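You operate a simulated robot arm through the tools that you are given. There is no shell and no other tool. Be economical: measure what you need, move in short steps, check, and stop when the job is done.

The job below is to be done with a simulated two-armed robot. You get a single attempt, and the scene is never put back.

Task
Carry the long board to the table, add the small clay pot, cover the pots and shut the vent.
Fine: small pot in the middle of the board; both hands for board and damp cover; hold the cover while you turn its vent.

The check looks at the end state, three seconds after you hand in, the way a careful person would. Anything else that was tipped, shoved, dropped, spilled or broken makes it a failure. A push-on lid holds only when it is set on centred and level and pressed home; a screw cap is set on level and turned clockwise until tight.

Robot
Two 7-joint arms with two-finger parallel grippers on one trunk, on a base that drives. Base frame: it is fixed to the floor where the robot stands at the start and does not move with it; the origin is under the middle of the robot, x ahead of it, y to its left, z up. Readings come in cm, degrees, newtons and seconds.
The left shoulder is at the start at [7, 13.3, 107.5], the right one opposite. With the tool pointing down near the work surface each hand reaches from about 10 to 46 cm from the robot's upright axis, wherever it stands, measured 20 degrees to its own side. Places, roughly: damp cover [225, -50, 75]; folding table [240, -10, 80]; small clay pot (6x6x6 cm) [240, -20, 80]; top of the long board [50, -10, 40]; vent of the damp cover [230, -40, 90]. Payload 1.57 kg a hand.
The tool frame of a hand sits at the grasp point between the pads (the TCP): z along the fingers, y along the line on which they close. The tips reach 3 cm beyond it. The gripper opens to 8 cm. The fingers are 1.7 cm wide and 1.2 cm thick; the gripper's body (4 by 8.2 cm) begins 8 cm behind the TCP.
Orientation is told as [roll, pitch, yaw] about the base's x, y, z axes, in that order, counted from this pose: with the fingers straight down and closing along the base's y, the tool's x points along the base's -x, its y along +y and its z along -z.

Tools
- The arms move only by the tool play_rows. It takes "left_steps", "right_steps" or both (then of equal length, played together; a hand with none holds still); each is one flat list of numbers, 7 for each row, row after row: the turn, a rotation vector about the base's x, y, z in units of 8 degrees (1.0 is 8 degrees), then the shift along the base's x, y, z in units of 25 mm (1.0 is 25 mm), then the finger opening in mm, from 0 to 80. In form: [wx, wy, wz, dx, dy, dz, gripper, wx, wy, wz, dx, dy, dz, gripper, ...]. A call has 1 to 12 rows; each row shifts and turns the commanded pose from where the row before left it. A call with a number of a shift or a turn outside -1 to 1 is refused whole. Each row takes 0.2 s and may step no farther than 5 cm and 8.6 degrees from the row before; otherwise, or with a gripper value out of range, the whole call is refused. Where a pose cannot be reached the arm comes as near as it can. A force on the tool above 90 N (or 10 N above the force at the start of the call, whichever is more), or a blocked arm, ends the call early, and 0.2 s more pass. The fingers move at their own pace (about 15.3 cm/s each) and stop on an object; they squeeze with about 23 N. The grip force told is the motor's: it shows also when the fingers shut on nothing. Time passes only in rows, and 0.2 s behind the last, so rows that do not move let the fingers close. It gives the time, the measured TCP pose, the force on the tool (base axes), the opening and the grip force at its end, in the units of the frame above (readings bear some noise), with the torque about the TCP (base axes, N m) and any sound that the robot's microphone picked up.
- Cameras (640 x 400 px; columns grow to the right, rows downward): "scene" is now at [10.87, -1.42, 126.72]; the picture's right is [-0.23, -0.97, 0.00], its down [-0.86, 0.21, -0.47] and it looks along [0.45, -0.11, -0.88] (base axes); focal length 294 px, centre (320, 200). "left" rides on the left gripper at [7.2, 0.7, -12.2] in its tool frame; the picture's right is [-0.09, 1.00, 0.00], its down [-0.84, -0.08, -0.54] and it looks along [-0.54, -0.05, 0.84] (tool axes); focal length 238 px, centre (320, 200). "right" rides on the right gripper at [7.2, -0.6, -12.2] in its tool frame; the picture's right is [0.09, 1.00, 0.00], its down [-0.84, 0.08, -0.54] and it looks along [-0.54, 0.05, 0.84] (tool axes); focal length 238 px, centre (320, 200). There is no depth. A picture from a camera that has moved, and an enlarged one, comes with that camera's place and axes in the base frame and with its lens.
- get_image(camera): a new picture of that camera. The clock stands still meanwhile.
- raise_lower(by): slides the trunk up (or, below 0, down) by that many cm; the arms and the scene camera ride with it, the base frame stays. It gives what a move gives, with no picture.
- drive_base(legs): drives the robot by 1 to 6 legs, each [ahead, left, turn to the left] in cm, cm and degrees, along the robot's own axes; the way and the turn of a leg run together, so that a leg with both is an arc; at most 150 cm and 180 degrees a leg. The arms and the cameras ride along, it lands a little off, and it stops where it bumps. It gives what a move gives.
- turn_head(pan, tilt): turns the head with the scene camera to pan (to the left, within 86 degrees either way) and tilt (down, from -29 to 69), counted from straight ahead of the robot. It gives what a move gives.
- inspect(camera, box): a new picture of the part [left, top, right, bottom] of that camera's present view, enlarged. The clock stands still meanwhile.
- hand_in(): hands the job in; it is judged then, once.

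Work in short steps. Places have to be worked out from the pictures, the camera data and where the tool is seen: move nearer, look again, correct. Check each grasp and each placing, and mend what went wrong. You have 120 turns and 108 pictures in all, those below and enlarged ones among them. Open the grippers and draw the arms clear of the work before you hand the job in, unless the task says otherwise; then end with one line.

The tools are called as a command line: name --argument value ..., lists and objects as JSON in quotes. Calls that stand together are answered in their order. play_rows: Moves the arms, as the interface text tells. Its arguments: {"type":"object","properties":{"left_steps":{"type":"array"},"right_steps":{"type":"array"}},"required":[]} The other tools are called the same way: raise_lower (by) slides the trunk up or down; drive_base (legs) drives the base; turn_head (pan, tilt) turns the head that bears the scene camera; get_image (camera) takes a picture; inspect (camera, box) takes an enlarged picture of a part of a camera's view; hand_in () hands the job in.

At the start:

```text
t: 0.0
left_tcp_pos: [26.85, 1.98, 71.21]
left_orientation: [0.0, 0.0, -0.1]
left_wrist_force: [0.5, -0.5, -0.2]
left_torque: [0.02, 0.03, -0.01]
left_grip_width: 8.01
left_grasp_force: 0.1
right_tcp_pos: [35.46, -31.33, 68.54]
right_orientation: [0.0, 0.0, 0.0]
right_wrist_force: [0.2, -0.2, -0.1]
right_torque: [-0.01, -0.03, 0.02]
right_grip_width: 7.98
right_grasp_force: 0.0
trunk travel left (down, up): [-64.8, 29.2]
robot x, y, heading: [-0.17, -0.07, 0.1]
head pan, tilt: [-13.6, 62.2]
```

scene: 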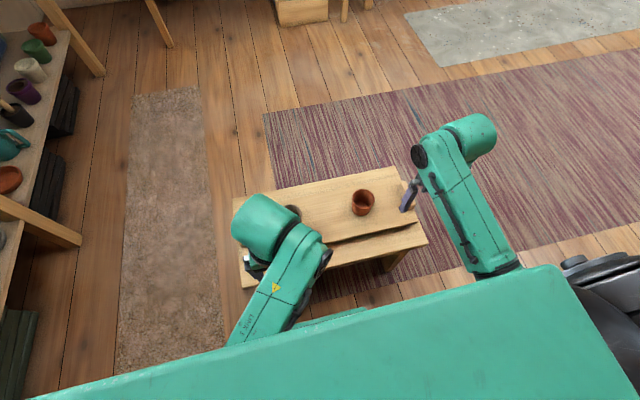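
right: 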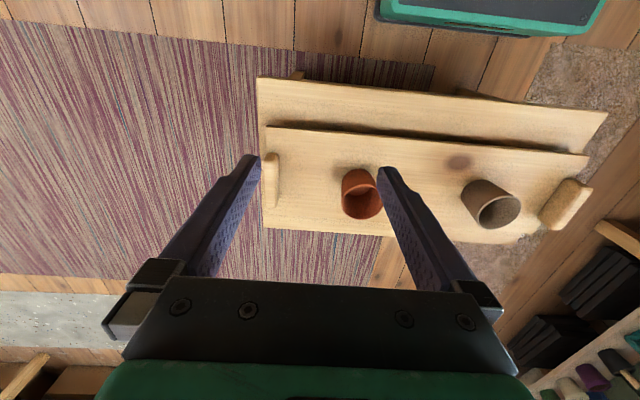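
left: 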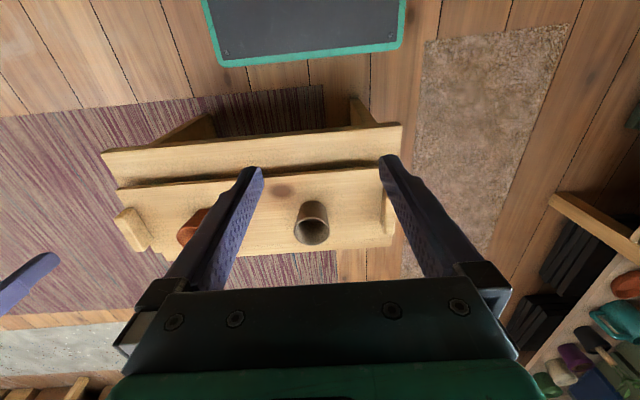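

The board lies on a low bench with two pots and end grips. I look around: first towards the folding table ahead.

turn_head --pan -8 --tilt 15

get_image --camera "scene"

inspect --camera "right" --box '[240, 60, 640, 260]'

inspect --camera "left" --box '[80, 80, 440, 280]'

```text
t: 1.1
left_tcp_pos: [26.79, 1.88, 71.16]
left_orientation: [0.0, 0.0, -0.1]
left_wrist_force: [0.0, -0.1, -0.2]
left_torque: [0.02, -0.01, 0.0]
left_grip_width: 7.99
left_grasp_force: 0.0
right_tcp_pos: [35.43, -31.49, 68.51]
right_orientation: [0.0, 0.1, 0.0]
right_wrist_force: [0.8, 0.6, 1.0]
right_torque: [0.02, 0.0, -0.01]
right_grip_width: 7.99
right_grasp_force: 0.1
trunk travel left (down, up): [-64.8, 29.2]
robot x, y, heading: [-0.04, -0.15, -0.1]
head pan, tilt: [-8.0, 15.0]
```

```text
104 pictures are left
camera scene: at [13.89, -1.22, 133.59], right [-0.14, -0.99, 0.0], down [-0.26, 0.04, -0.97], along [0.96, -0.13, -0.26], focal length 294 px, centre (320, 200)
```

scene: 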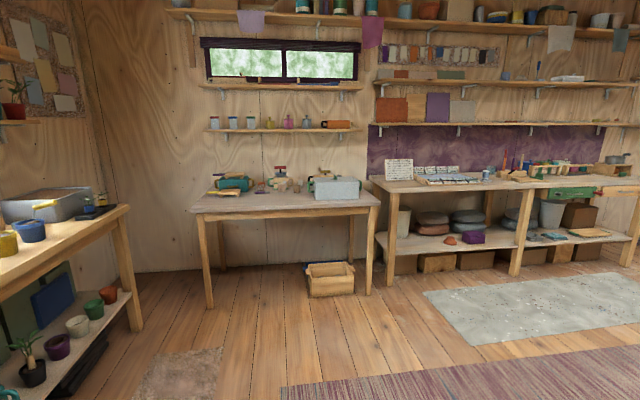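

```text
1.60 times, centred on (440, 160) of right
camera zoom: at [28.22, -32.12, 80.84], right [-0.09, 1.0, 0.0], down [0.84, 0.08, 0.54], along [0.54, 0.05, -0.84], focal length 381 px, centre (128, 264)
```

zoom: 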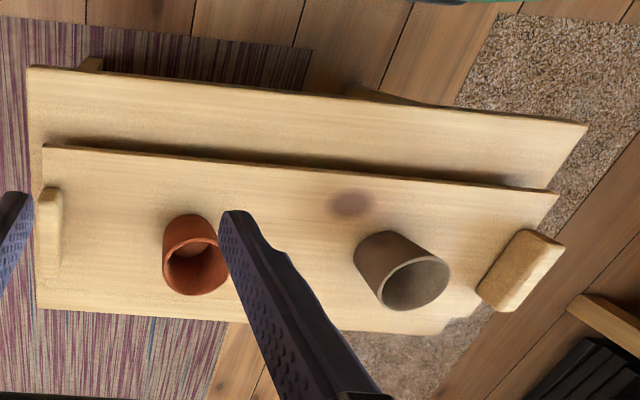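

```text
1.78 times, centred on (260, 180) of left
camera zoom: at [19.66, 2.56, 83.35], right [0.09, 1.0, 0.0], down [0.84, -0.08, 0.54], along [0.54, -0.05, -0.84], focal length 424 px, centre (427, 236)
```

zoom: 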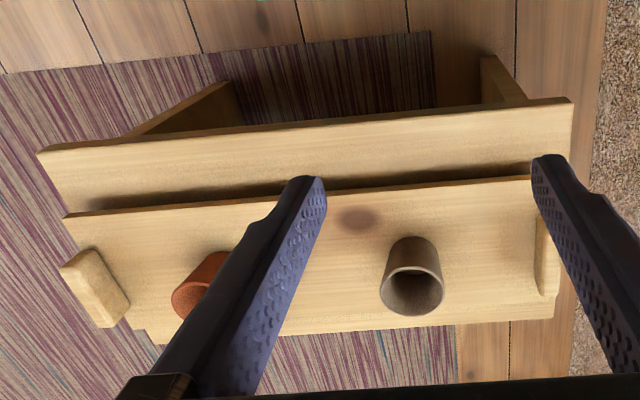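

I zoom on the table to identify the things on it.

inspect --camera "scene" --box '[180, 140, 400, 278]'

turn_head --pan -8 --tilt 50

get_image --camera "scene"

```text
2.90 times, centred on (290, 209) of scene
camera zoom: at [13.89, -1.22, 133.59], right [-0.14, -0.99, 0.0], down [-0.26, 0.04, -0.97], along [0.96, -0.13, -0.26], focal length 853 px, centre (407, 174)
```

zoom: 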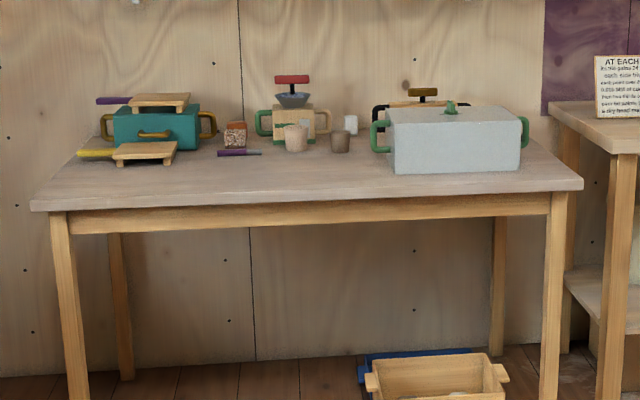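

```text
t: 2.2
left_tcp_pos: [26.96, 1.85, 71.1]
left_orientation: [0.0, 0.0, 0.0]
left_wrist_force: [0.4, 0.5, -0.3]
left_torque: [0.01, -0.01, 0.0]
left_grip_width: 7.99
left_grasp_force: 0.1
right_tcp_pos: [35.49, -31.5, 68.57]
right_orientation: [0.1, -0.1, 0.0]
right_wrist_force: [0.1, 0.7, -0.3]
right_torque: [0.0, 0.0, 0.02]
right_grip_width: 7.98
right_grasp_force: 0.0
trunk travel left (down, up): [-64.8, 29.2]
robot x, y, heading: [-0.25, 0.12, 0.1]
head pan, tilt: [-8.0, 50.0]
```

```text
100 pictures are left
camera scene: at [12.27, -0.99, 128.24], right [-0.14, -0.99, 0.0], down [-0.76, 0.11, -0.64], along [0.64, -0.09, -0.77], focal length 294 px, centre (320, 200)
```

scene: 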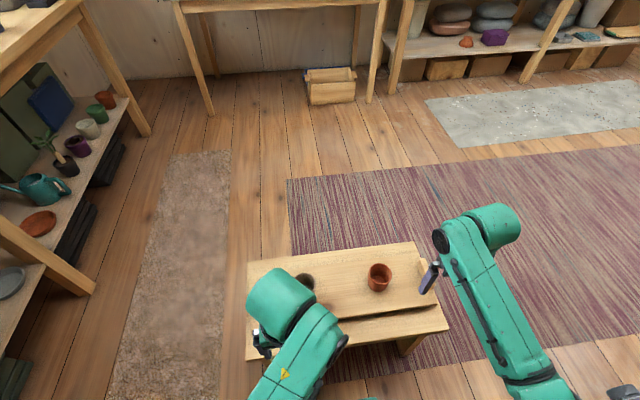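

The cover (grey, green handles and vent) is on the right of the table, and the board is about x 40–63, y −40…18. I centre the robot on the board and edge closer, then look at the end grips.

drive_base --legs '[[0, -11, 0], [6, 0, 0]]'

play_rows --left_steps '[0, 0, 0, 0.5, 1, 0, 80, 0, 0, 0, 0.5, 1, 0, 80, 0, 0, 0, 0.5, 1, 0, 80, 0, 0, 0, 0.5, 1, 0, 80, 0, 0, 0, 0.5, 1, 0, 80, 0, 0, 0, 0.5, 1, 0, 80, 0, 0, 0, 0, 1, 0, 80]'

turn_head --pan 0 --tilt 65

get_image --camera "scene"

get_image --camera "left"

get_image --camera "right"

```text
t: 3.9
left_tcp_pos: [32.84, -9.36, 71.1]
left_orientation: [0.0, 0.1, 0.0]
left_wrist_force: [0.1, 0.9, 0.0]
left_torque: [0.0, 0.01, 0.01]
left_grip_width: 7.99
left_grasp_force: 0.0
right_tcp_pos: [41.39, -42.42, 68.56]
right_orientation: [0.0, 0.1, -0.2]
right_wrist_force: [0.7, -0.2, -0.6]
right_torque: [-0.03, 0.02, -0.03]
right_grip_width: 7.98
right_grasp_force: 0.1
trunk travel left (down, up): [-64.8, 29.2]
robot x, y, heading: [6.19, -10.98, -0.2]
head pan, tilt: [-8.0, 50.0]
```

```text
t: 5.5
left_tcp_pos: [40.35, 8.31, 71.13]
left_orientation: [0.0, 0.0, 0.0]
left_wrist_force: [-0.3, 0.3, -0.5]
left_torque: [0.03, 0.02, 0.0]
left_grip_width: 7.99
left_grasp_force: 0.1
right_tcp_pos: [41.31, -42.47, 68.67]
right_orientation: [0.0, 0.0, -0.1]
right_wrist_force: [0.0, 1.2, 0.4]
right_torque: [-0.02, 0.02, 0.01]
right_grip_width: 8.01
right_grasp_force: 0.0
trunk travel left (down, up): [-64.8, 29.2]
robot x, y, heading: [5.73, -11.2, -0.2]
head pan, tilt: [-8.0, 50.0]
```

```text
t: 6.3
left_tcp_pos: [40.35, 8.23, 71.07]
left_orientation: [-0.1, 0.0, -0.1]
left_wrist_force: [0.4, -0.7, 0.3]
left_torque: [0.0, 0.02, -0.03]
left_grip_width: 8.02
left_grasp_force: 0.1
right_tcp_pos: [41.34, -42.42, 68.55]
right_orientation: [0.0, 0.0, -0.1]
right_wrist_force: [-0.2, 0.4, 0.6]
right_torque: [-0.03, 0.04, 0.01]
right_grip_width: 8.02
right_grasp_force: 0.0
trunk travel left (down, up): [-64.8, 29.2]
robot x, y, heading: [6.31, -10.95, 0.1]
head pan, tilt: [0.0, 65.0]
```

```text
99 pictures are left
camera scene: at [16.67, -10.94, 126.42], right [0.0, -1.0, 0.0], down [-0.91, 0.0, -0.42], along [0.42, 0.0, -0.91], focal length 294 px, centre (320, 200)
```

scene: 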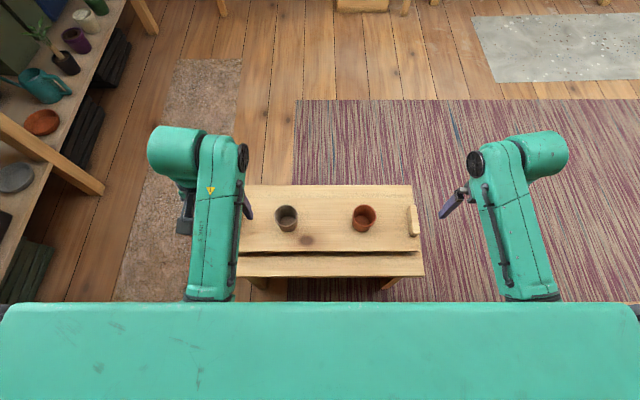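

```text
98 pictures are left
camera left: at [33.09, 8.93, 83.33], right [0.09, 1.0, 0.0], down [0.84, -0.08, 0.54], along [0.54, -0.05, -0.84], focal length 238 px, centre (320, 200)
```

left: 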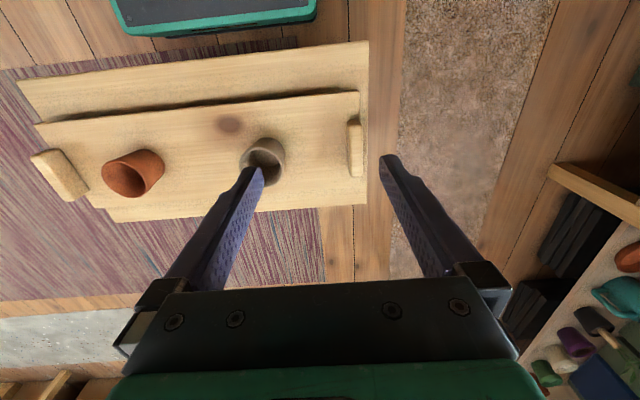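

```text
97 pictures are left
camera right: at [34.1, -43.19, 80.84], right [-0.09, 1.0, 0.0], down [0.84, 0.08, 0.54], along [0.54, 0.05, -0.84], focal length 238 px, centre (320, 200)
```

right: 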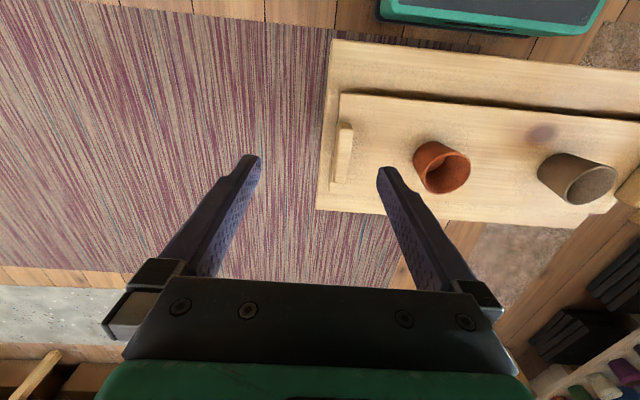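

The grips are upright blocks just inside the board's ends. I zoom to measure them.

inspect --camera "right" --box '[300, 80, 460, 220]'

inspect --camera "left" --box '[220, 80, 420, 220]'

inspect --camera "scene" --box '[230, 170, 440, 300]'

```text
2.86 times, centred on (380, 150) of right
camera zoom: at [34.1, -43.19, 80.84], right [-0.09, 1.0, 0.0], down [0.84, 0.08, 0.54], along [0.54, 0.05, -0.84], focal length 681 px, centre (149, 343)
```

zoom: 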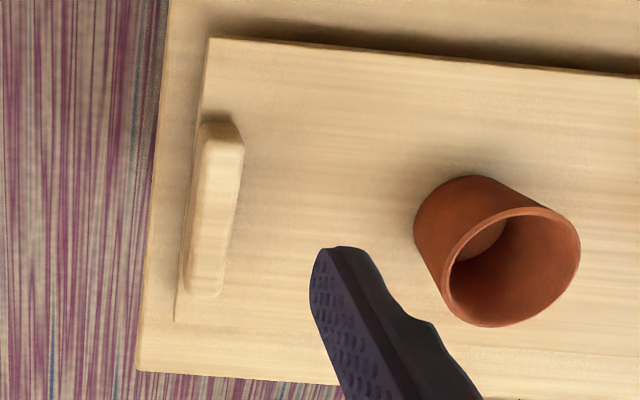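

```text
2.86 times, centred on (320, 150) of left
camera zoom: at [33.09, 8.93, 83.33], right [0.09, 1.0, 0.0], down [0.84, -0.08, 0.54], along [0.54, -0.05, -0.84], focal length 681 px, centre (320, 343)
```

zoom: 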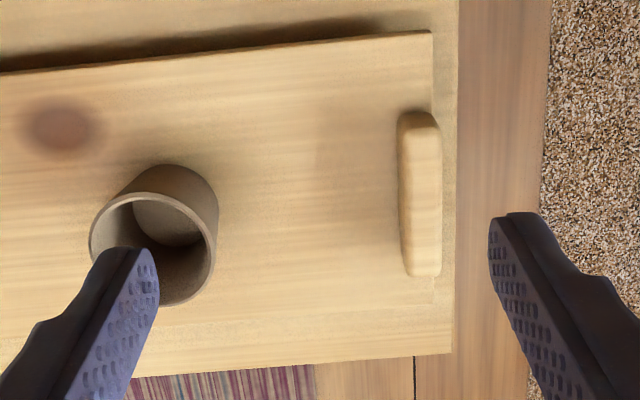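

```text
3.05 times, centred on (335, 235) of scene
camera zoom: at [16.67, -10.94, 126.42], right [0.0, -1.0, 0.0], down [-0.91, 0.0, -0.42], along [0.42, 0.0, -0.91], focal length 897 px, centre (274, 93)
```

zoom: 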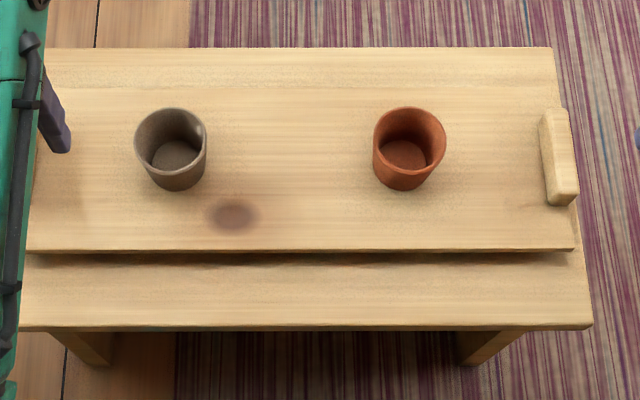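

Measured: board top z≈41.5, x 39.7–57.5, y −39.5…14.8; blocks about 9 cm long at x≈48.6, y≈13.5 and −38.2, tops z≈45.5. I place both hands above the blocks.

play_rows --left_steps '[0, 0, 0, 0.825, 0.52, -0.25, 80, 0, 0, 0, 0.825, 0.52, -0.25, 80, 0, 0, 0, 0.825, 0.52, -0.25, 80, 0, 0, 0, 0.825, 0.52, -0.25, 80, 0, 0, 0, 0, 0, 0, 80]' --right_steps '[0, 0, 0, 0.73, 0.42, 0, 80, 0, 0, 0, 0.73, 0.42, 0, 80, 0, 0, 0, 0.73, 0.42, 0, 80, 0, 0, 0, 0.73, 0.42, 0, 80, 0, 0, 0, 0, 0, 0, 80]'

raise_lower --by -15

get_image --camera "left"

get_image --camera "right"

```text
t: 7.5
left_tcp_pos: [48.35, 13.52, 68.75]
left_orientation: [0.0, 0.0, -0.1]
left_wrist_force: [0.1, 0.4, 0.1]
left_torque: [-0.01, 0.02, 0.04]
left_grip_width: 7.99
left_grasp_force: 0.1
right_tcp_pos: [48.49, -38.1, 68.68]
right_orientation: [-0.1, -0.1, 0.0]
right_wrist_force: [0.1, 0.8, 0.0]
right_torque: [-0.03, -0.04, -0.03]
right_grip_width: 7.99
right_grasp_force: 0.1
trunk travel left (down, up): [-64.8, 29.2]
robot x, y, heading: [6.14, -10.72, -0.0]
head pan, tilt: [0.0, 65.0]
```

```text
t: 9.2
left_tcp_pos: [48.37, 13.53, 53.71]
left_orientation: [0.1, 0.0, -0.1]
left_wrist_force: [-0.4, -0.2, 0.6]
left_torque: [-0.01, 0.01, -0.01]
left_grip_width: 7.99
left_grasp_force: 0.1
right_tcp_pos: [48.58, -38.24, 53.61]
right_orientation: [0.0, 0.0, -0.1]
right_wrist_force: [-0.3, -0.3, -1.3]
right_torque: [0.0, -0.01, 0.02]
right_grip_width: 8.0
right_grasp_force: 0.1
trunk travel left (down, up): [-49.8, 44.2]
robot x, y, heading: [5.89, -11.31, -0.2]
head pan, tilt: [0.0, 65.0]
```

```text
93 pictures are left
camera left: at [41.24, 14.21, 65.95], right [0.09, 1.0, 0.0], down [0.84, -0.08, 0.54], along [0.54, -0.05, -0.84], focal length 238 px, centre (320, 200)
```

left: 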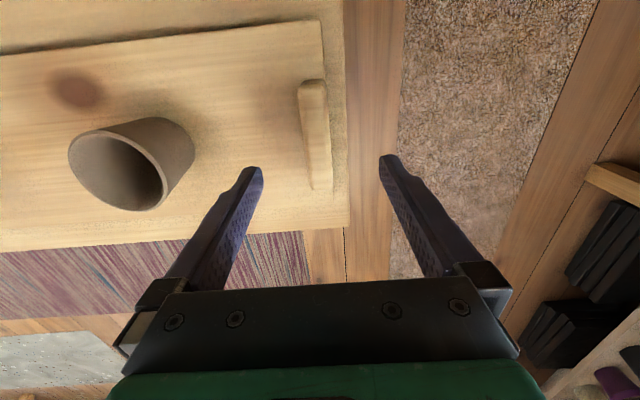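

```text
92 pictures are left
camera right: at [41.28, -38.95, 65.84], right [-0.09, 1.0, 0.0], down [0.84, 0.08, 0.54], along [0.54, 0.05, -0.84], focal length 238 px, centre (320, 200)
```

right: 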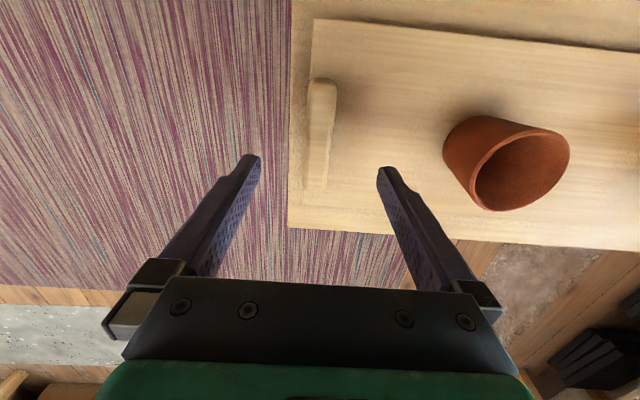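

The blocks lie between the open fingers (x≈44–53, y 13.4 / −38.5). I lower the trunk 8.2 and look again.

raise_lower --by -8.2

get_image --camera "left"

get_image --camera "right"

```text
t: 10.4
left_tcp_pos: [48.3, 13.53, 46.34]
left_orientation: [-0.1, -1.1, 0.0]
left_wrist_force: [9.1, -2.0, 36.0]
left_torque: [-1.67, 0.0, 0.15]
left_grip_width: 8.0
left_grasp_force: 0.0
right_tcp_pos: [48.53, -38.25, 46.35]
right_orientation: [-0.1, -1.4, -0.1]
right_wrist_force: [-0.8, -0.8, 56.9]
right_torque: [2.53, 0.44, 0.61]
right_grip_width: 7.93
right_grasp_force: 0.0
trunk travel left (down, up): [-41.6, 52.4]
robot x, y, heading: [6.22, -11.1, -0.3]
head pan, tilt: [0.0, 65.0]
```

```text
91 pictures are left
camera left: at [40.91, 14.25, 58.42], right [0.09, 1.0, 0.0], down [0.82, -0.08, 0.56], along [0.56, -0.05, -0.83], focal length 238 px, centre (320, 200)
```

left: 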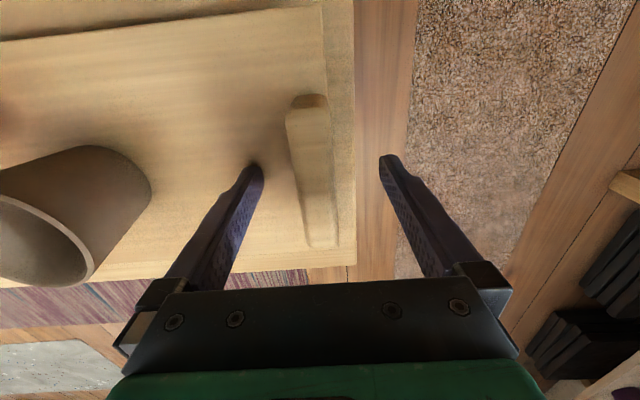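

```text
90 pictures are left
camera right: at [40.96, -38.91, 58.48], right [-0.09, 1.0, 0.0], down [0.82, 0.08, 0.56], along [0.56, 0.05, -0.83], focal length 238 px, centre (320, 200)
```

right: 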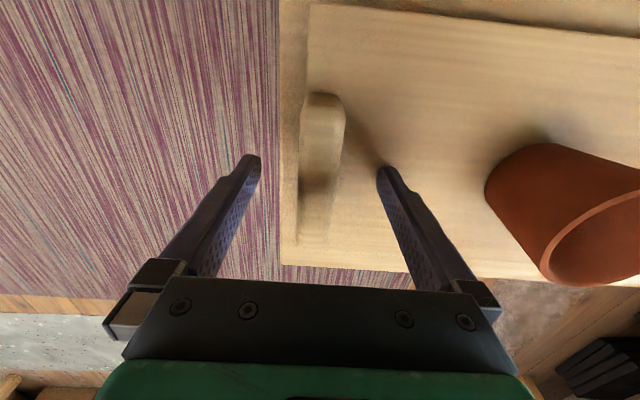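

The inner fingertips press on the board (top is z≈43.3). I back up 1.7 cm and then close.

raise_lower --by 1.6

play_rows --left_steps '[0, 0, 0, 0, 0, 0, 40, 0, 0, 0, 0, 0, 0, 0, 0, 0, 0, 0, 0, 0, 0, 0, 0, 0, 0, 0, 0, 0]' --right_steps '[0, 0, 0, 0, 0, 0, 40, 0, 0, 0, 0, 0, 0, 0, 0, 0, 0, 0, 0, 0, 0, 0, 0, 0, 0, 0, 0, 0]'

get_image --camera "left"

get_image --camera "right"

```text
t: 11.1
left_tcp_pos: [48.26, 13.49, 46.93]
left_orientation: [0.1, 0.2, -0.2]
left_wrist_force: [0.0, 0.1, -0.4]
left_torque: [0.01, 0.0, 0.0]
left_grip_width: 8.01
left_grasp_force: 0.1
right_tcp_pos: [48.27, -38.26, 46.82]
right_orientation: [0.0, 0.3, 0.0]
right_wrist_force: [0.2, -0.2, 0.4]
right_torque: [0.02, 0.01, 0.0]
right_grip_width: 7.98
right_grasp_force: 0.1
trunk travel left (down, up): [-43.2, 50.8]
robot x, y, heading: [6.21, -11.27, -0.4]
head pan, tilt: [0.0, 65.0]
```

```text
t: 12.1
left_tcp_pos: [48.41, 13.62, 47.03]
left_orientation: [0.1, 0.1, -0.1]
left_wrist_force: [0.4, 2.6, 1.1]
left_torque: [-0.07, -0.05, 0.06]
left_grip_width: 2.17
left_grasp_force: 23.2
right_tcp_pos: [48.57, -38.34, 46.87]
right_orientation: [-0.1, 0.0, 0.0]
right_wrist_force: [-0.5, -2.1, -0.5]
right_torque: [0.05, 0.02, 0.12]
right_grip_width: 2.18
right_grasp_force: 22.8
trunk travel left (down, up): [-43.2, 50.8]
robot x, y, heading: [6.09, -10.81, -0.1]
head pan, tilt: [0.0, 65.0]
```

```text
89 pictures are left
camera left: at [41.27, 14.23, 59.29], right [0.09, 1.0, 0.0], down [0.84, -0.08, 0.54], along [0.54, -0.05, -0.84], focal length 238 px, centre (320, 200)
```

left: 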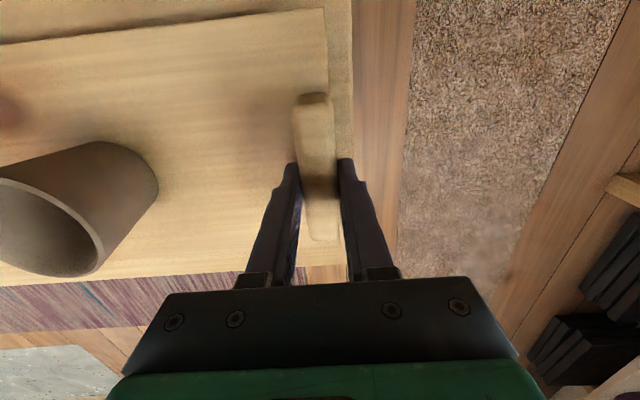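

```text
88 pictures are left
camera right: at [41.32, -38.96, 59.18], right [-0.09, 1.0, 0.0], down [0.84, 0.08, 0.54], along [0.54, 0.05, -0.84], focal length 238 px, centre (320, 200)
```

right: 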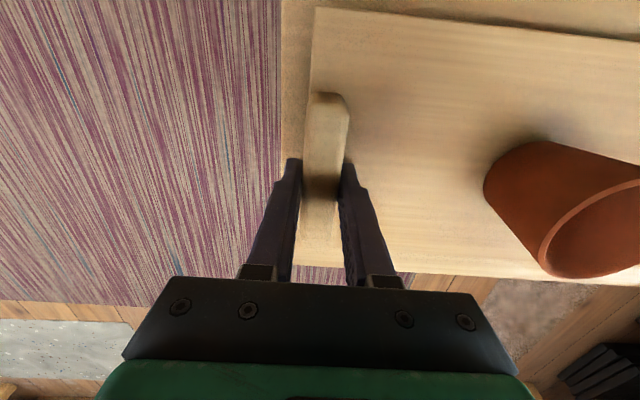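

Both grips hold 2.2 cm blocks. I lift 6 cm with the trunk and check.

raise_lower --by 6

get_image --camera "scene"

```text
t: 13.1
left_tcp_pos: [48.6, 13.55, 53.05]
left_orientation: [-0.1, 0.1, -0.1]
left_wrist_force: [-0.7, 4.5, -4.0]
left_torque: [-0.01, -0.08, 0.06]
left_grip_width: 2.19
left_grasp_force: 23.3
right_tcp_pos: [48.53, -38.24, 52.93]
right_orientation: [0.1, 0.1, -0.1]
right_wrist_force: [-0.5, -5.0, -4.3]
right_torque: [0.16, 0.02, 0.17]
right_grip_width: 2.17
right_grasp_force: 23.2
trunk travel left (down, up): [-49.2, 44.8]
robot x, y, heading: [5.73, -10.82, -0.2]
head pan, tilt: [0.0, 65.0]
```

```text
87 pictures are left
camera scene: at [16.8, -10.94, 110.8], right [0.0, -1.0, 0.0], down [-0.91, 0.0, -0.42], along [0.42, 0.0, -0.91], focal length 294 px, centre (320, 200)
```

scene: 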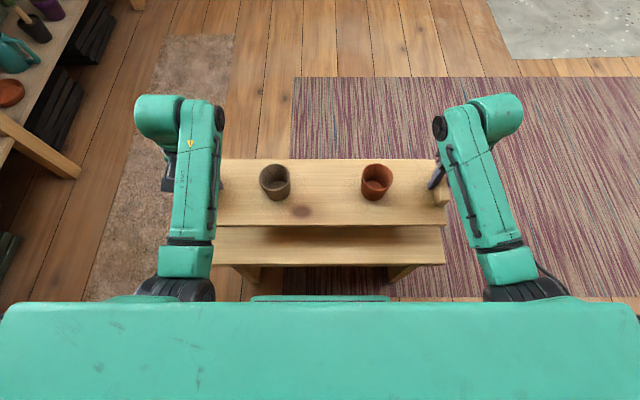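

Lifted evenly, about 4 N per hand. I raise to carrying height, back off and go around the bench on its open right side.

raise_lower --by 40

drive_base --legs '[[-8, 0, 0], [0, -75, 0]]'

turn_head --pan 10 --tilt 35

get_image --camera "scene"

```text
t: 16.9
left_tcp_pos: [48.55, 13.53, 93.08]
left_orientation: [0.0, 0.1, -0.1]
left_wrist_force: [0.9, 8.8, -3.7]
left_torque: [0.05, 0.02, 0.06]
left_grip_width: 2.16
left_grasp_force: 23.0
right_tcp_pos: [48.66, -38.34, 92.95]
right_orientation: [-0.1, 0.1, -0.1]
right_wrist_force: [-1.1, -9.4, -3.2]
right_torque: [0.12, -0.04, 0.14]
right_grip_width: 2.19
right_grasp_force: 23.2
trunk travel left (down, up): [-89.2, 4.8]
robot x, y, heading: [6.06, -10.77, -0.2]
head pan, tilt: [0.0, 65.0]
```

```text
t: 21.6
left_tcp_pos: [40.28, -62.07, 93.1]
left_orientation: [-0.1, 0.1, -0.9]
left_wrist_force: [0.5, 11.4, -4.1]
left_torque: [0.06, -0.05, 0.02]
left_grip_width: 2.18
left_grasp_force: 22.8
right_tcp_pos: [39.58, -113.73, 93.0]
right_orientation: [-0.1, 0.2, -0.9]
right_wrist_force: [-0.1, -9.9, -4.5]
right_torque: [0.04, -0.02, 0.11]
right_grip_width: 2.22
right_grasp_force: 23.2
trunk travel left (down, up): [-89.2, 4.8]
robot x, y, heading: [-2.87, -86.1, -1.0]
head pan, tilt: [0.0, 65.0]
```

```text
t: 22.6
left_tcp_pos: [40.18, -62.02, 93.14]
left_orientation: [0.0, 0.1, -0.8]
left_wrist_force: [0.5, 0.7, -4.7]
left_torque: [-0.11, -0.07, 0.08]
left_grip_width: 2.16
left_grasp_force: 23.3
right_tcp_pos: [39.53, -113.8, 93.03]
right_orientation: [-0.1, 0.1, -0.8]
right_wrist_force: [-1.2, -1.3, -4.6]
right_torque: [0.16, 0.0, 0.15]
right_grip_width: 2.2
right_grasp_force: 23.0
trunk travel left (down, up): [-89.2, 4.8]
robot x, y, heading: [-2.63, -86.08, -0.9]
head pan, tilt: [10.0, 35.0]
```

```text
86 pictures are left
camera scene: at [10.82, -84.61, 154.78], right [0.16, -0.99, 0.0], down [-0.57, -0.09, -0.82], along [0.81, 0.13, -0.58], focal length 294 px, centre (320, 200)
```

scene: 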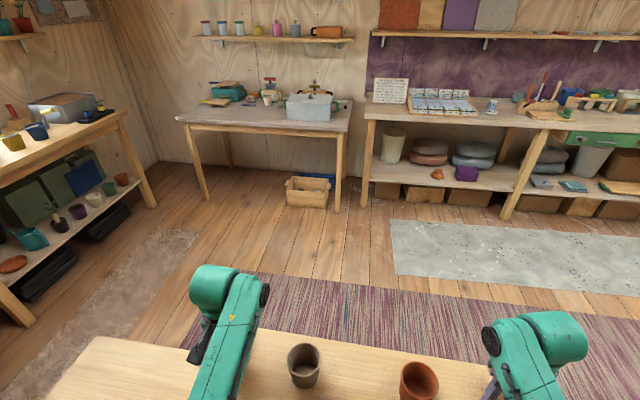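

The way ahead is clear. I drive on past the bench, then across to the table's free front strip.

drive_base --legs '[[110, 0, 0.9], [0, 95, 0]]'

turn_head --pan -5 --tilt 38

get_image --camera "scene"

```text
t: 32.6
left_tcp_pos: [150.27, 29.15, 93.11]
left_orientation: [0.1, 0.1, -0.6]
left_wrist_force: [0.1, 1.5, -4.1]
left_torque: [-0.06, -0.02, 0.03]
left_grip_width: 2.18
left_grasp_force: 22.9
right_tcp_pos: [149.63, -22.67, 92.85]
right_orientation: [-0.1, 0.1, -0.7]
right_wrist_force: [-1.2, -1.4, -3.5]
right_torque: [0.14, -0.04, 0.17]
right_grip_width: 2.19
right_grasp_force: 23.4
trunk travel left (down, up): [-89.2, 4.8]
robot x, y, heading: [107.08, 5.39, -0.6]
head pan, tilt: [10.0, 35.0]
```

```text
t: 33.4
left_tcp_pos: [150.16, 29.2, 92.98]
left_orientation: [0.1, 0.2, -0.6]
left_wrist_force: [0.9, 0.9, -3.6]
left_torque: [-0.14, -0.07, 0.06]
left_grip_width: 2.19
left_grasp_force: 22.6
right_tcp_pos: [149.82, -22.5, 92.91]
right_orientation: [0.0, 0.0, -0.7]
right_wrist_force: [0.0, -0.9, -3.7]
right_torque: [0.1, 0.01, 0.15]
right_grip_width: 2.17
right_grasp_force: 23.1
trunk travel left (down, up): [-89.2, 4.8]
robot x, y, heading: [107.09, 4.89, -0.5]
head pan, tilt: [-5.0, 38.0]
```

```text
85 pictures are left
camera scene: at [120.8, 4.24, 154.33], right [-0.1, -1.0, 0.0], down [-0.61, 0.06, -0.79], along [0.78, -0.08, -0.62], focal length 294 px, centre (320, 200)
```

scene: 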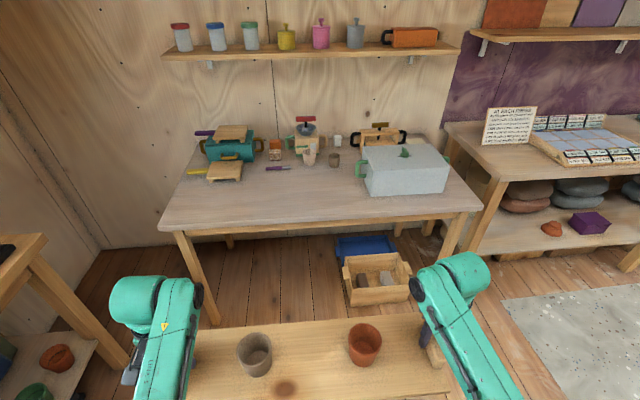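

Combining both views, the tabletop is at z≈76 with its front edge at x≈209, and the strip x 209–235 between y −20 and 45 is free. I drive closer and shift left a little.

drive_base --legs '[[0, 8, 0.6], [50, 0, 0]]'

turn_head --pan -5 --tilt 50

get_image --camera "scene"

get_image --camera "right"

get_image --camera "left"

```text
t: 36.9
left_tcp_pos: [199.52, 37.8, 93.16]
left_orientation: [0.0, 0.1, 0.3]
left_wrist_force: [-0.3, 0.2, -3.7]
left_torque: [-0.1, 0.01, 0.06]
left_grip_width: 2.18
left_grasp_force: 22.4
right_tcp_pos: [199.83, -13.91, 93.02]
right_orientation: [-0.1, 0.0, 0.3]
right_wrist_force: [-0.3, -0.8, -3.6]
right_torque: [0.13, -0.09, 0.12]
right_grip_width: 2.21
right_grasp_force: 23.2
trunk travel left (down, up): [-89.2, 4.8]
robot x, y, heading: [157.51, 12.57, 0.3]
head pan, tilt: [-5.0, 38.0]
```

```text
t: 37.7
left_tcp_pos: [199.54, 37.88, 93.03]
left_orientation: [0.0, 0.1, 0.3]
left_wrist_force: [1.0, 1.4, -4.4]
left_torque: [-0.13, -0.04, 0.1]
left_grip_width: 2.18
left_grasp_force: 22.6
right_tcp_pos: [200.04, -13.87, 92.91]
right_orientation: [0.0, 0.1, 0.3]
right_wrist_force: [0.0, -1.7, -3.4]
right_torque: [0.11, 0.06, 0.19]
right_grip_width: 2.19
right_grasp_force: 23.3
trunk travel left (down, up): [-89.2, 4.8]
robot x, y, heading: [157.36, 13.05, 0.3]
head pan, tilt: [-5.0, 50.0]
```

```text
84 pictures are left
camera scene: at [169.62, 12.5, 152.61], right [-0.08, -1.0, 0.0], down [-0.76, 0.06, -0.64], along [0.64, -0.05, -0.77], focal length 294 px, centre (320, 200)
```

scene: 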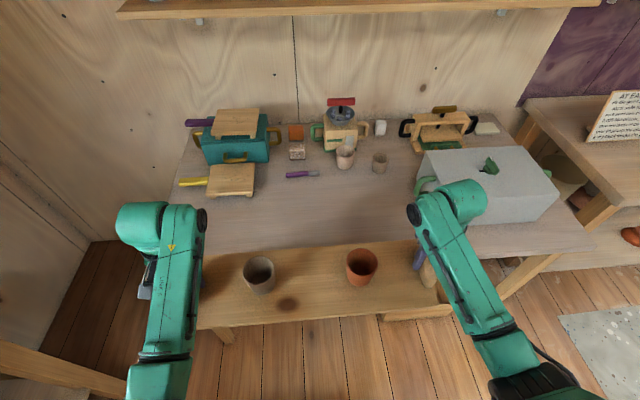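

```text
83 pictures are left
camera right: at [192.74, -14.69, 105.17], right [-0.1, 1.0, 0.0], down [0.84, 0.08, 0.54], along [0.54, 0.05, -0.84], focal length 238 px, centre (320, 200)
```

right: 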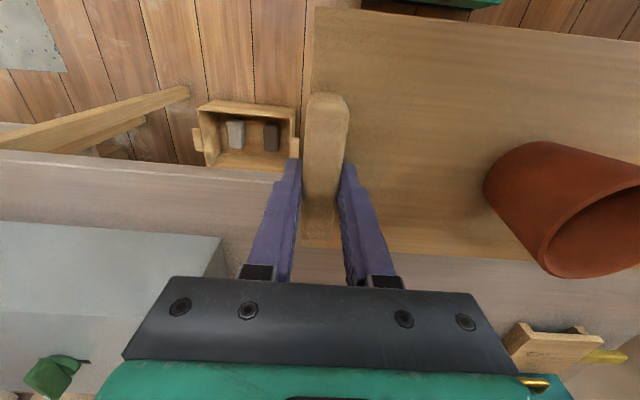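

```text
82 pictures are left
camera left: at [192.35, 38.5, 105.27], right [0.09, 1.0, 0.0], down [0.84, -0.07, 0.54], along [0.54, -0.05, -0.84], focal length 238 px, centre (320, 200)
```

left: 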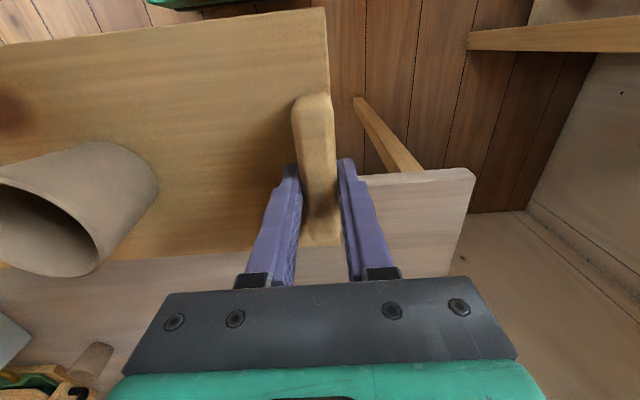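

Table edge confirmed at x≈208.3 and cover's front-left corner at (220.5,−28.5). I drive 22 cm so the board's centre is at x≈222, then look.

drive_base --legs '[[22, 0, -0.3]]'

get_image --camera "scene"

get_image --camera "right"

get_image --camera "left"

```text
t: 39.4
left_tcp_pos: [221.22, 37.85, 93.09]
left_orientation: [0.0, 0.1, 0.2]
left_wrist_force: [-0.4, -0.2, -4.3]
left_torque: [-0.08, 0.0, 0.06]
left_grip_width: 2.17
left_grasp_force: 22.9
right_tcp_pos: [221.44, -13.93, 93.03]
right_orientation: [0.1, 0.1, 0.2]
right_wrist_force: [-0.2, -0.4, -4.7]
right_torque: [0.15, -0.07, 0.12]
right_grip_width: 2.2
right_grasp_force: 23.8
trunk travel left (down, up): [-89.2, 4.8]
robot x, y, heading: [179.25, 12.94, 0.3]
head pan, tilt: [-5.0, 50.0]
```

```text
81 pictures are left
camera scene: at [191.08, 12.56, 152.64], right [-0.08, -1.0, 0.0], down [-0.76, 0.06, -0.64], along [0.64, -0.05, -0.77], focal length 294 px, centre (320, 200)
```

scene: 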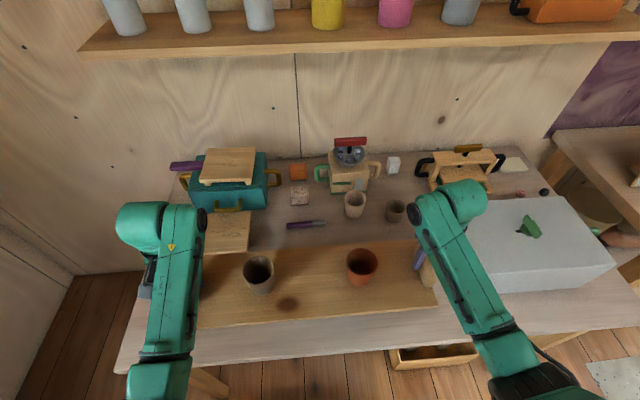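

```text
80 pictures are left
camera right: at [214.28, -14.67, 105.26], right [-0.1, 1.0, 0.0], down [0.84, 0.08, 0.54], along [0.54, 0.05, -0.84], focal length 238 px, centre (320, 200)
```

right: 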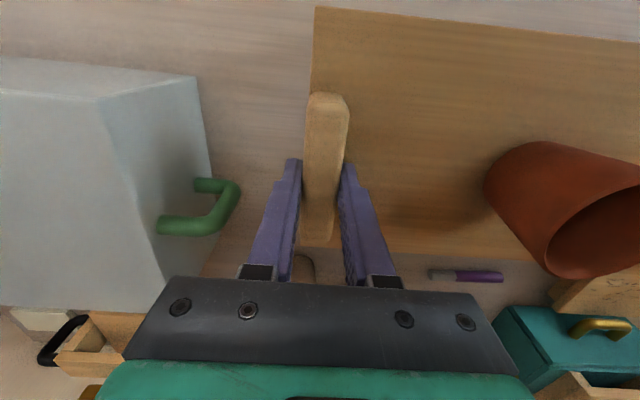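

```text
79 pictures are left
camera left: at [213.95, 38.52, 105.36], right [0.09, 1.0, 0.0], down [0.84, -0.07, 0.54], along [0.54, -0.05, -0.84], focal length 238 px, centre (320, 200)
```

left: 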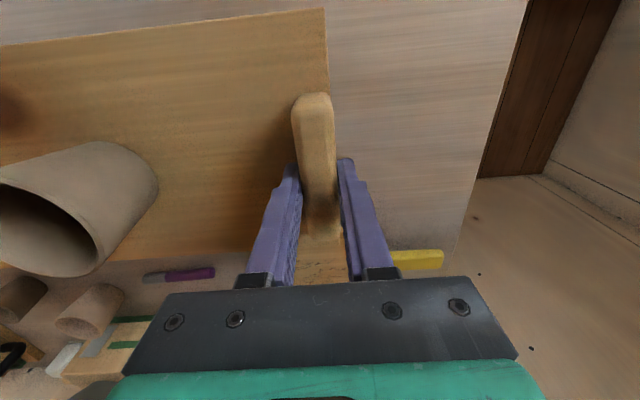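

The board spot is clear (x 212–230, cover's corner at y≈−28). I lower 10 cm and check forces.

raise_lower --by -10

raise_lower --by -0.7

raise_lower --by -0.5

```text
t: 40.7
left_tcp_pos: [221.13, 37.93, 84.41]
left_orientation: [0.0, -1.9, 0.2]
left_wrist_force: [18.7, -4.4, 65.1]
left_torque: [-1.1, -0.17, 0.22]
left_grip_width: 2.22
left_grasp_force: 23.1
right_tcp_pos: [221.55, -13.93, 84.36]
right_orientation: [-0.1, -2.1, 0.3]
right_wrist_force: [18.0, 1.9, 76.6]
right_torque: [1.64, -0.25, -0.01]
right_grip_width: 2.2
right_grasp_force: 23.0
trunk travel left (down, up): [-79.2, 14.8]
robot x, y, heading: [178.96, 12.64, 0.4]
head pan, tilt: [-5.0, 50.0]
```

```text
t: 41.0
left_tcp_pos: [221.21, 37.91, 84.44]
left_orientation: [0.2, -2.1, 0.2]
left_wrist_force: [-9.3, -2.0, 25.3]
left_torque: [-1.15, 0.94, 0.06]
left_grip_width: 2.22
left_grasp_force: 22.8
right_tcp_pos: [221.52, -14.02, 84.53]
right_orientation: [-0.1, -2.4, 0.2]
right_wrist_force: [-12.4, 1.0, 28.5]
right_torque: [1.36, 1.03, 0.28]
right_grip_width: 2.15
right_grasp_force: 23.3
trunk travel left (down, up): [-79.2, 14.8]
robot x, y, heading: [178.82, 13.41, 0.0]
head pan, tilt: [-5.0, 50.0]
stopped: the force on the tool passed its limit at 95 N (the readings are from after the stop); the commanded pose is now the measured one
```

```text
t: 41.6
left_tcp_pos: [221.03, 37.95, 84.44]
left_orientation: [0.2, -2.8, 0.2]
left_wrist_force: [-2.8, -3.8, 51.0]
left_torque: [-1.35, 0.21, 0.13]
left_grip_width: 2.2
left_grasp_force: 23.0
right_tcp_pos: [221.47, -13.95, 84.34]
right_orientation: [0.0, -3.1, 0.1]
right_wrist_force: [-7.3, 3.8, 54.6]
right_torque: [1.42, 0.36, 0.48]
right_grip_width: 2.18
right_grasp_force: 23.4
trunk travel left (down, up): [-78.7, 15.3]
robot x, y, heading: [179.47, 13.33, 0.0]
head pan, tilt: [-5.0, 50.0]
```

The board is down (TCP 84.4) and I'm pressing; I relieve the load and look before releasing.

raise_lower --by 0.9

get_image --camera "scene"

```text
t: 42.1
left_tcp_pos: [221.39, 38.0, 84.38]
left_orientation: [0.0, -1.3, 0.3]
left_wrist_force: [-8.1, -1.5, 13.8]
left_torque: [-0.63, 0.69, 0.35]
left_grip_width: 2.18
left_grasp_force: 22.6
right_tcp_pos: [221.66, -13.83, 84.28]
right_orientation: [0.0, -1.7, 0.1]
right_wrist_force: [-11.7, 0.9, 19.4]
right_torque: [1.13, 0.64, 0.08]
right_grip_width: 2.2
right_grasp_force: 22.9
trunk travel left (down, up): [-79.6, 14.4]
robot x, y, heading: [179.11, 13.22, 0.1]
head pan, tilt: [-5.0, 50.0]
```

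```text
78 pictures are left
camera scene: at [190.25, 12.6, 143.06], right [-0.08, -1.0, 0.0], down [-0.76, 0.06, -0.65], along [0.65, -0.05, -0.76], focal length 294 px, centre (320, 200)
```

scene: 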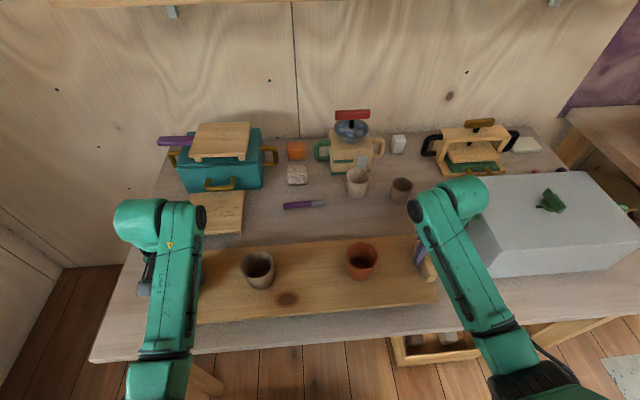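

Board sits flat on the table, pots upright. I relieve the rest and open both grippers.

raise_lower --by 0.5

play_rows --left_steps '[0, 0, 0, 0, 0, 0, 50, 0, 0, 0, 0, 0, 0, 70, 0, 0, 0, 0, 0, 0, 70]' --right_steps '[0, 0, 0, 0, 0, 0, 50, 0, 0, 0, 0, 0, 0, 70, 0, 0, 0, 0, 0, 0, 70]'

raise_lower --by 13.5

get_image --camera "right"

get_image --camera "scene"

```text
t: 42.7
left_tcp_pos: [222.01, 37.78, 84.59]
left_orientation: [0.2, -1.1, 0.2]
left_wrist_force: [0.7, 1.2, -4.8]
left_torque: [-0.26, -0.04, 0.11]
left_grip_width: 2.17
left_grasp_force: 23.4
right_tcp_pos: [222.5, -13.93, 84.61]
right_orientation: [0.1, -1.5, 0.1]
right_wrist_force: [-0.2, -2.3, -2.6]
right_torque: [0.8, -0.03, 0.07]
right_grip_width: 2.17
right_grasp_force: 23.6
trunk travel left (down, up): [-80.1, 13.9]
robot x, y, heading: [179.37, 12.79, -0.1]
head pan, tilt: [-5.0, 50.0]
```

```text
t: 43.5
left_tcp_pos: [222.0, 37.81, 84.88]
left_orientation: [0.2, -1.4, 0.2]
left_wrist_force: [-0.7, -1.1, 0.2]
left_torque: [-0.01, 0.0, 0.02]
left_grip_width: 6.99
left_grasp_force: 0.1
right_tcp_pos: [222.4, -14.06, 84.86]
right_orientation: [-0.1, -1.7, 0.1]
right_wrist_force: [-0.2, 0.1, -0.5]
right_torque: [-0.02, 0.01, -0.01]
right_grip_width: 6.99
right_grasp_force: 0.0
trunk travel left (down, up): [-80.1, 13.9]
robot x, y, heading: [179.22, 12.9, 0.3]
head pan, tilt: [-5.0, 50.0]
```

```text
t: 45.1
left_tcp_pos: [222.08, 37.96, 98.22]
left_orientation: [0.1, -1.3, 0.2]
left_wrist_force: [-0.8, -0.3, 0.3]
left_torque: [0.02, 0.04, -0.02]
left_grip_width: 7.04
left_grasp_force: 0.2
right_tcp_pos: [222.35, -13.99, 98.3]
right_orientation: [-0.2, -1.5, 0.2]
right_wrist_force: [1.0, 0.0, 0.1]
right_torque: [-0.04, 0.01, 0.01]
right_grip_width: 6.98
right_grasp_force: 0.0
trunk travel left (down, up): [-93.6, 0.4]
robot x, y, heading: [179.07, 13.0, 0.3]
head pan, tilt: [-5.0, 50.0]
```

```text
77 pictures are left
camera right: at [214.85, -14.66, 110.34], right [-0.09, 1.0, 0.0], down [0.82, 0.08, 0.57], along [0.56, 0.05, -0.82], focal length 238 px, centre (320, 200)
```

right: 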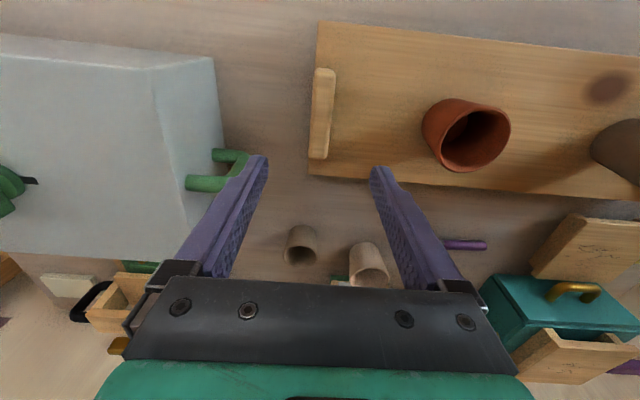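

```text
76 pictures are left
camera scene: at [191.29, 12.56, 157.04], right [-0.08, -1.0, 0.0], down [-0.76, 0.06, -0.64], along [0.64, -0.05, -0.77], focal length 294 px, centre (320, 200)
```

scene: 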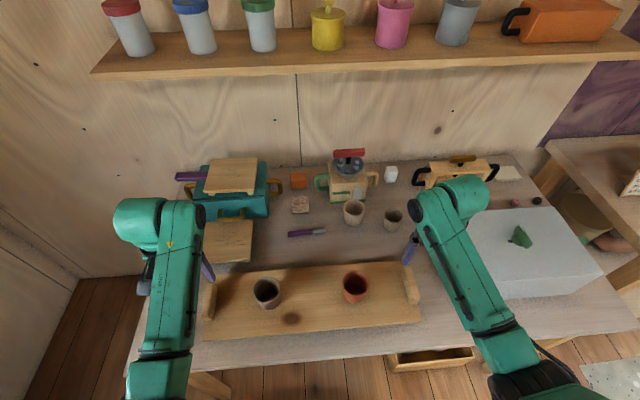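

Board placed and released cleanly. I zoom in on the pot candidates, the vent and the cover handle.

inspect --camera "scene" --box '[280, 140, 420, 240]'

inspect --camera "right" --box '[0, 30, 420, 300]'

inspect --camera "scene" --box '[400, 150, 640, 320]'

```text
4.00 times, centred on (350, 190) of scene
camera zoom: at [191.29, 12.56, 157.04], right [-0.08, -1.0, 0.0], down [-0.76, 0.06, -0.64], along [0.64, -0.05, -0.77], focal length 1177 px, centre (200, 240)
```

zoom: 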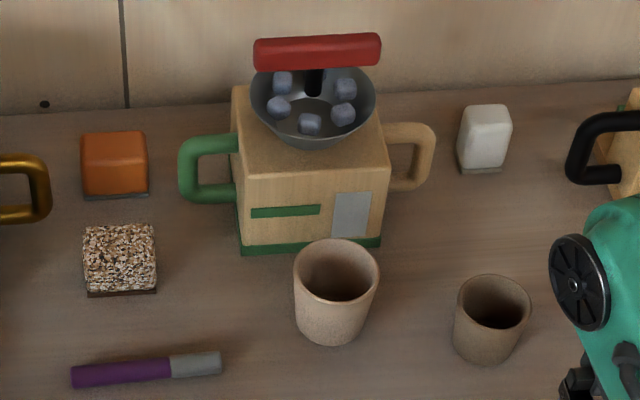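

```text
1.48 times, centred on (210, 165) of right
camera zoom: at [214.85, -14.66, 110.34], right [-0.09, 1.0, 0.0], down [0.82, 0.08, 0.57], along [0.56, 0.05, -0.82], focal length 353 px, centre (483, 252)
```

zoom: 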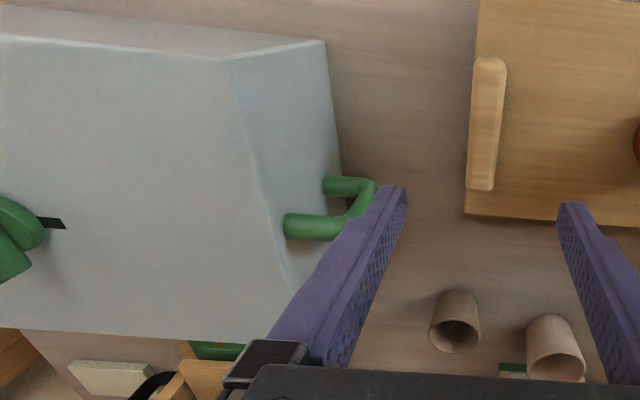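

```text
2.35 times, centred on (520, 235) of scene
camera zoom: at [191.29, 12.56, 157.04], right [-0.08, -1.0, 0.0], down [-0.76, 0.06, -0.64], along [0.64, -0.05, -0.77], focal length 692 px, centre (-151, 118)
```

zoom: 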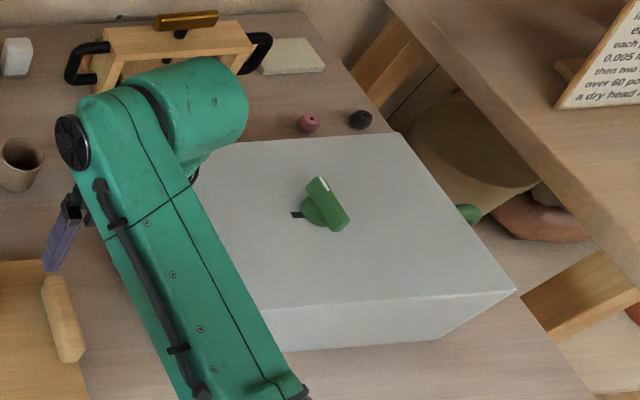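

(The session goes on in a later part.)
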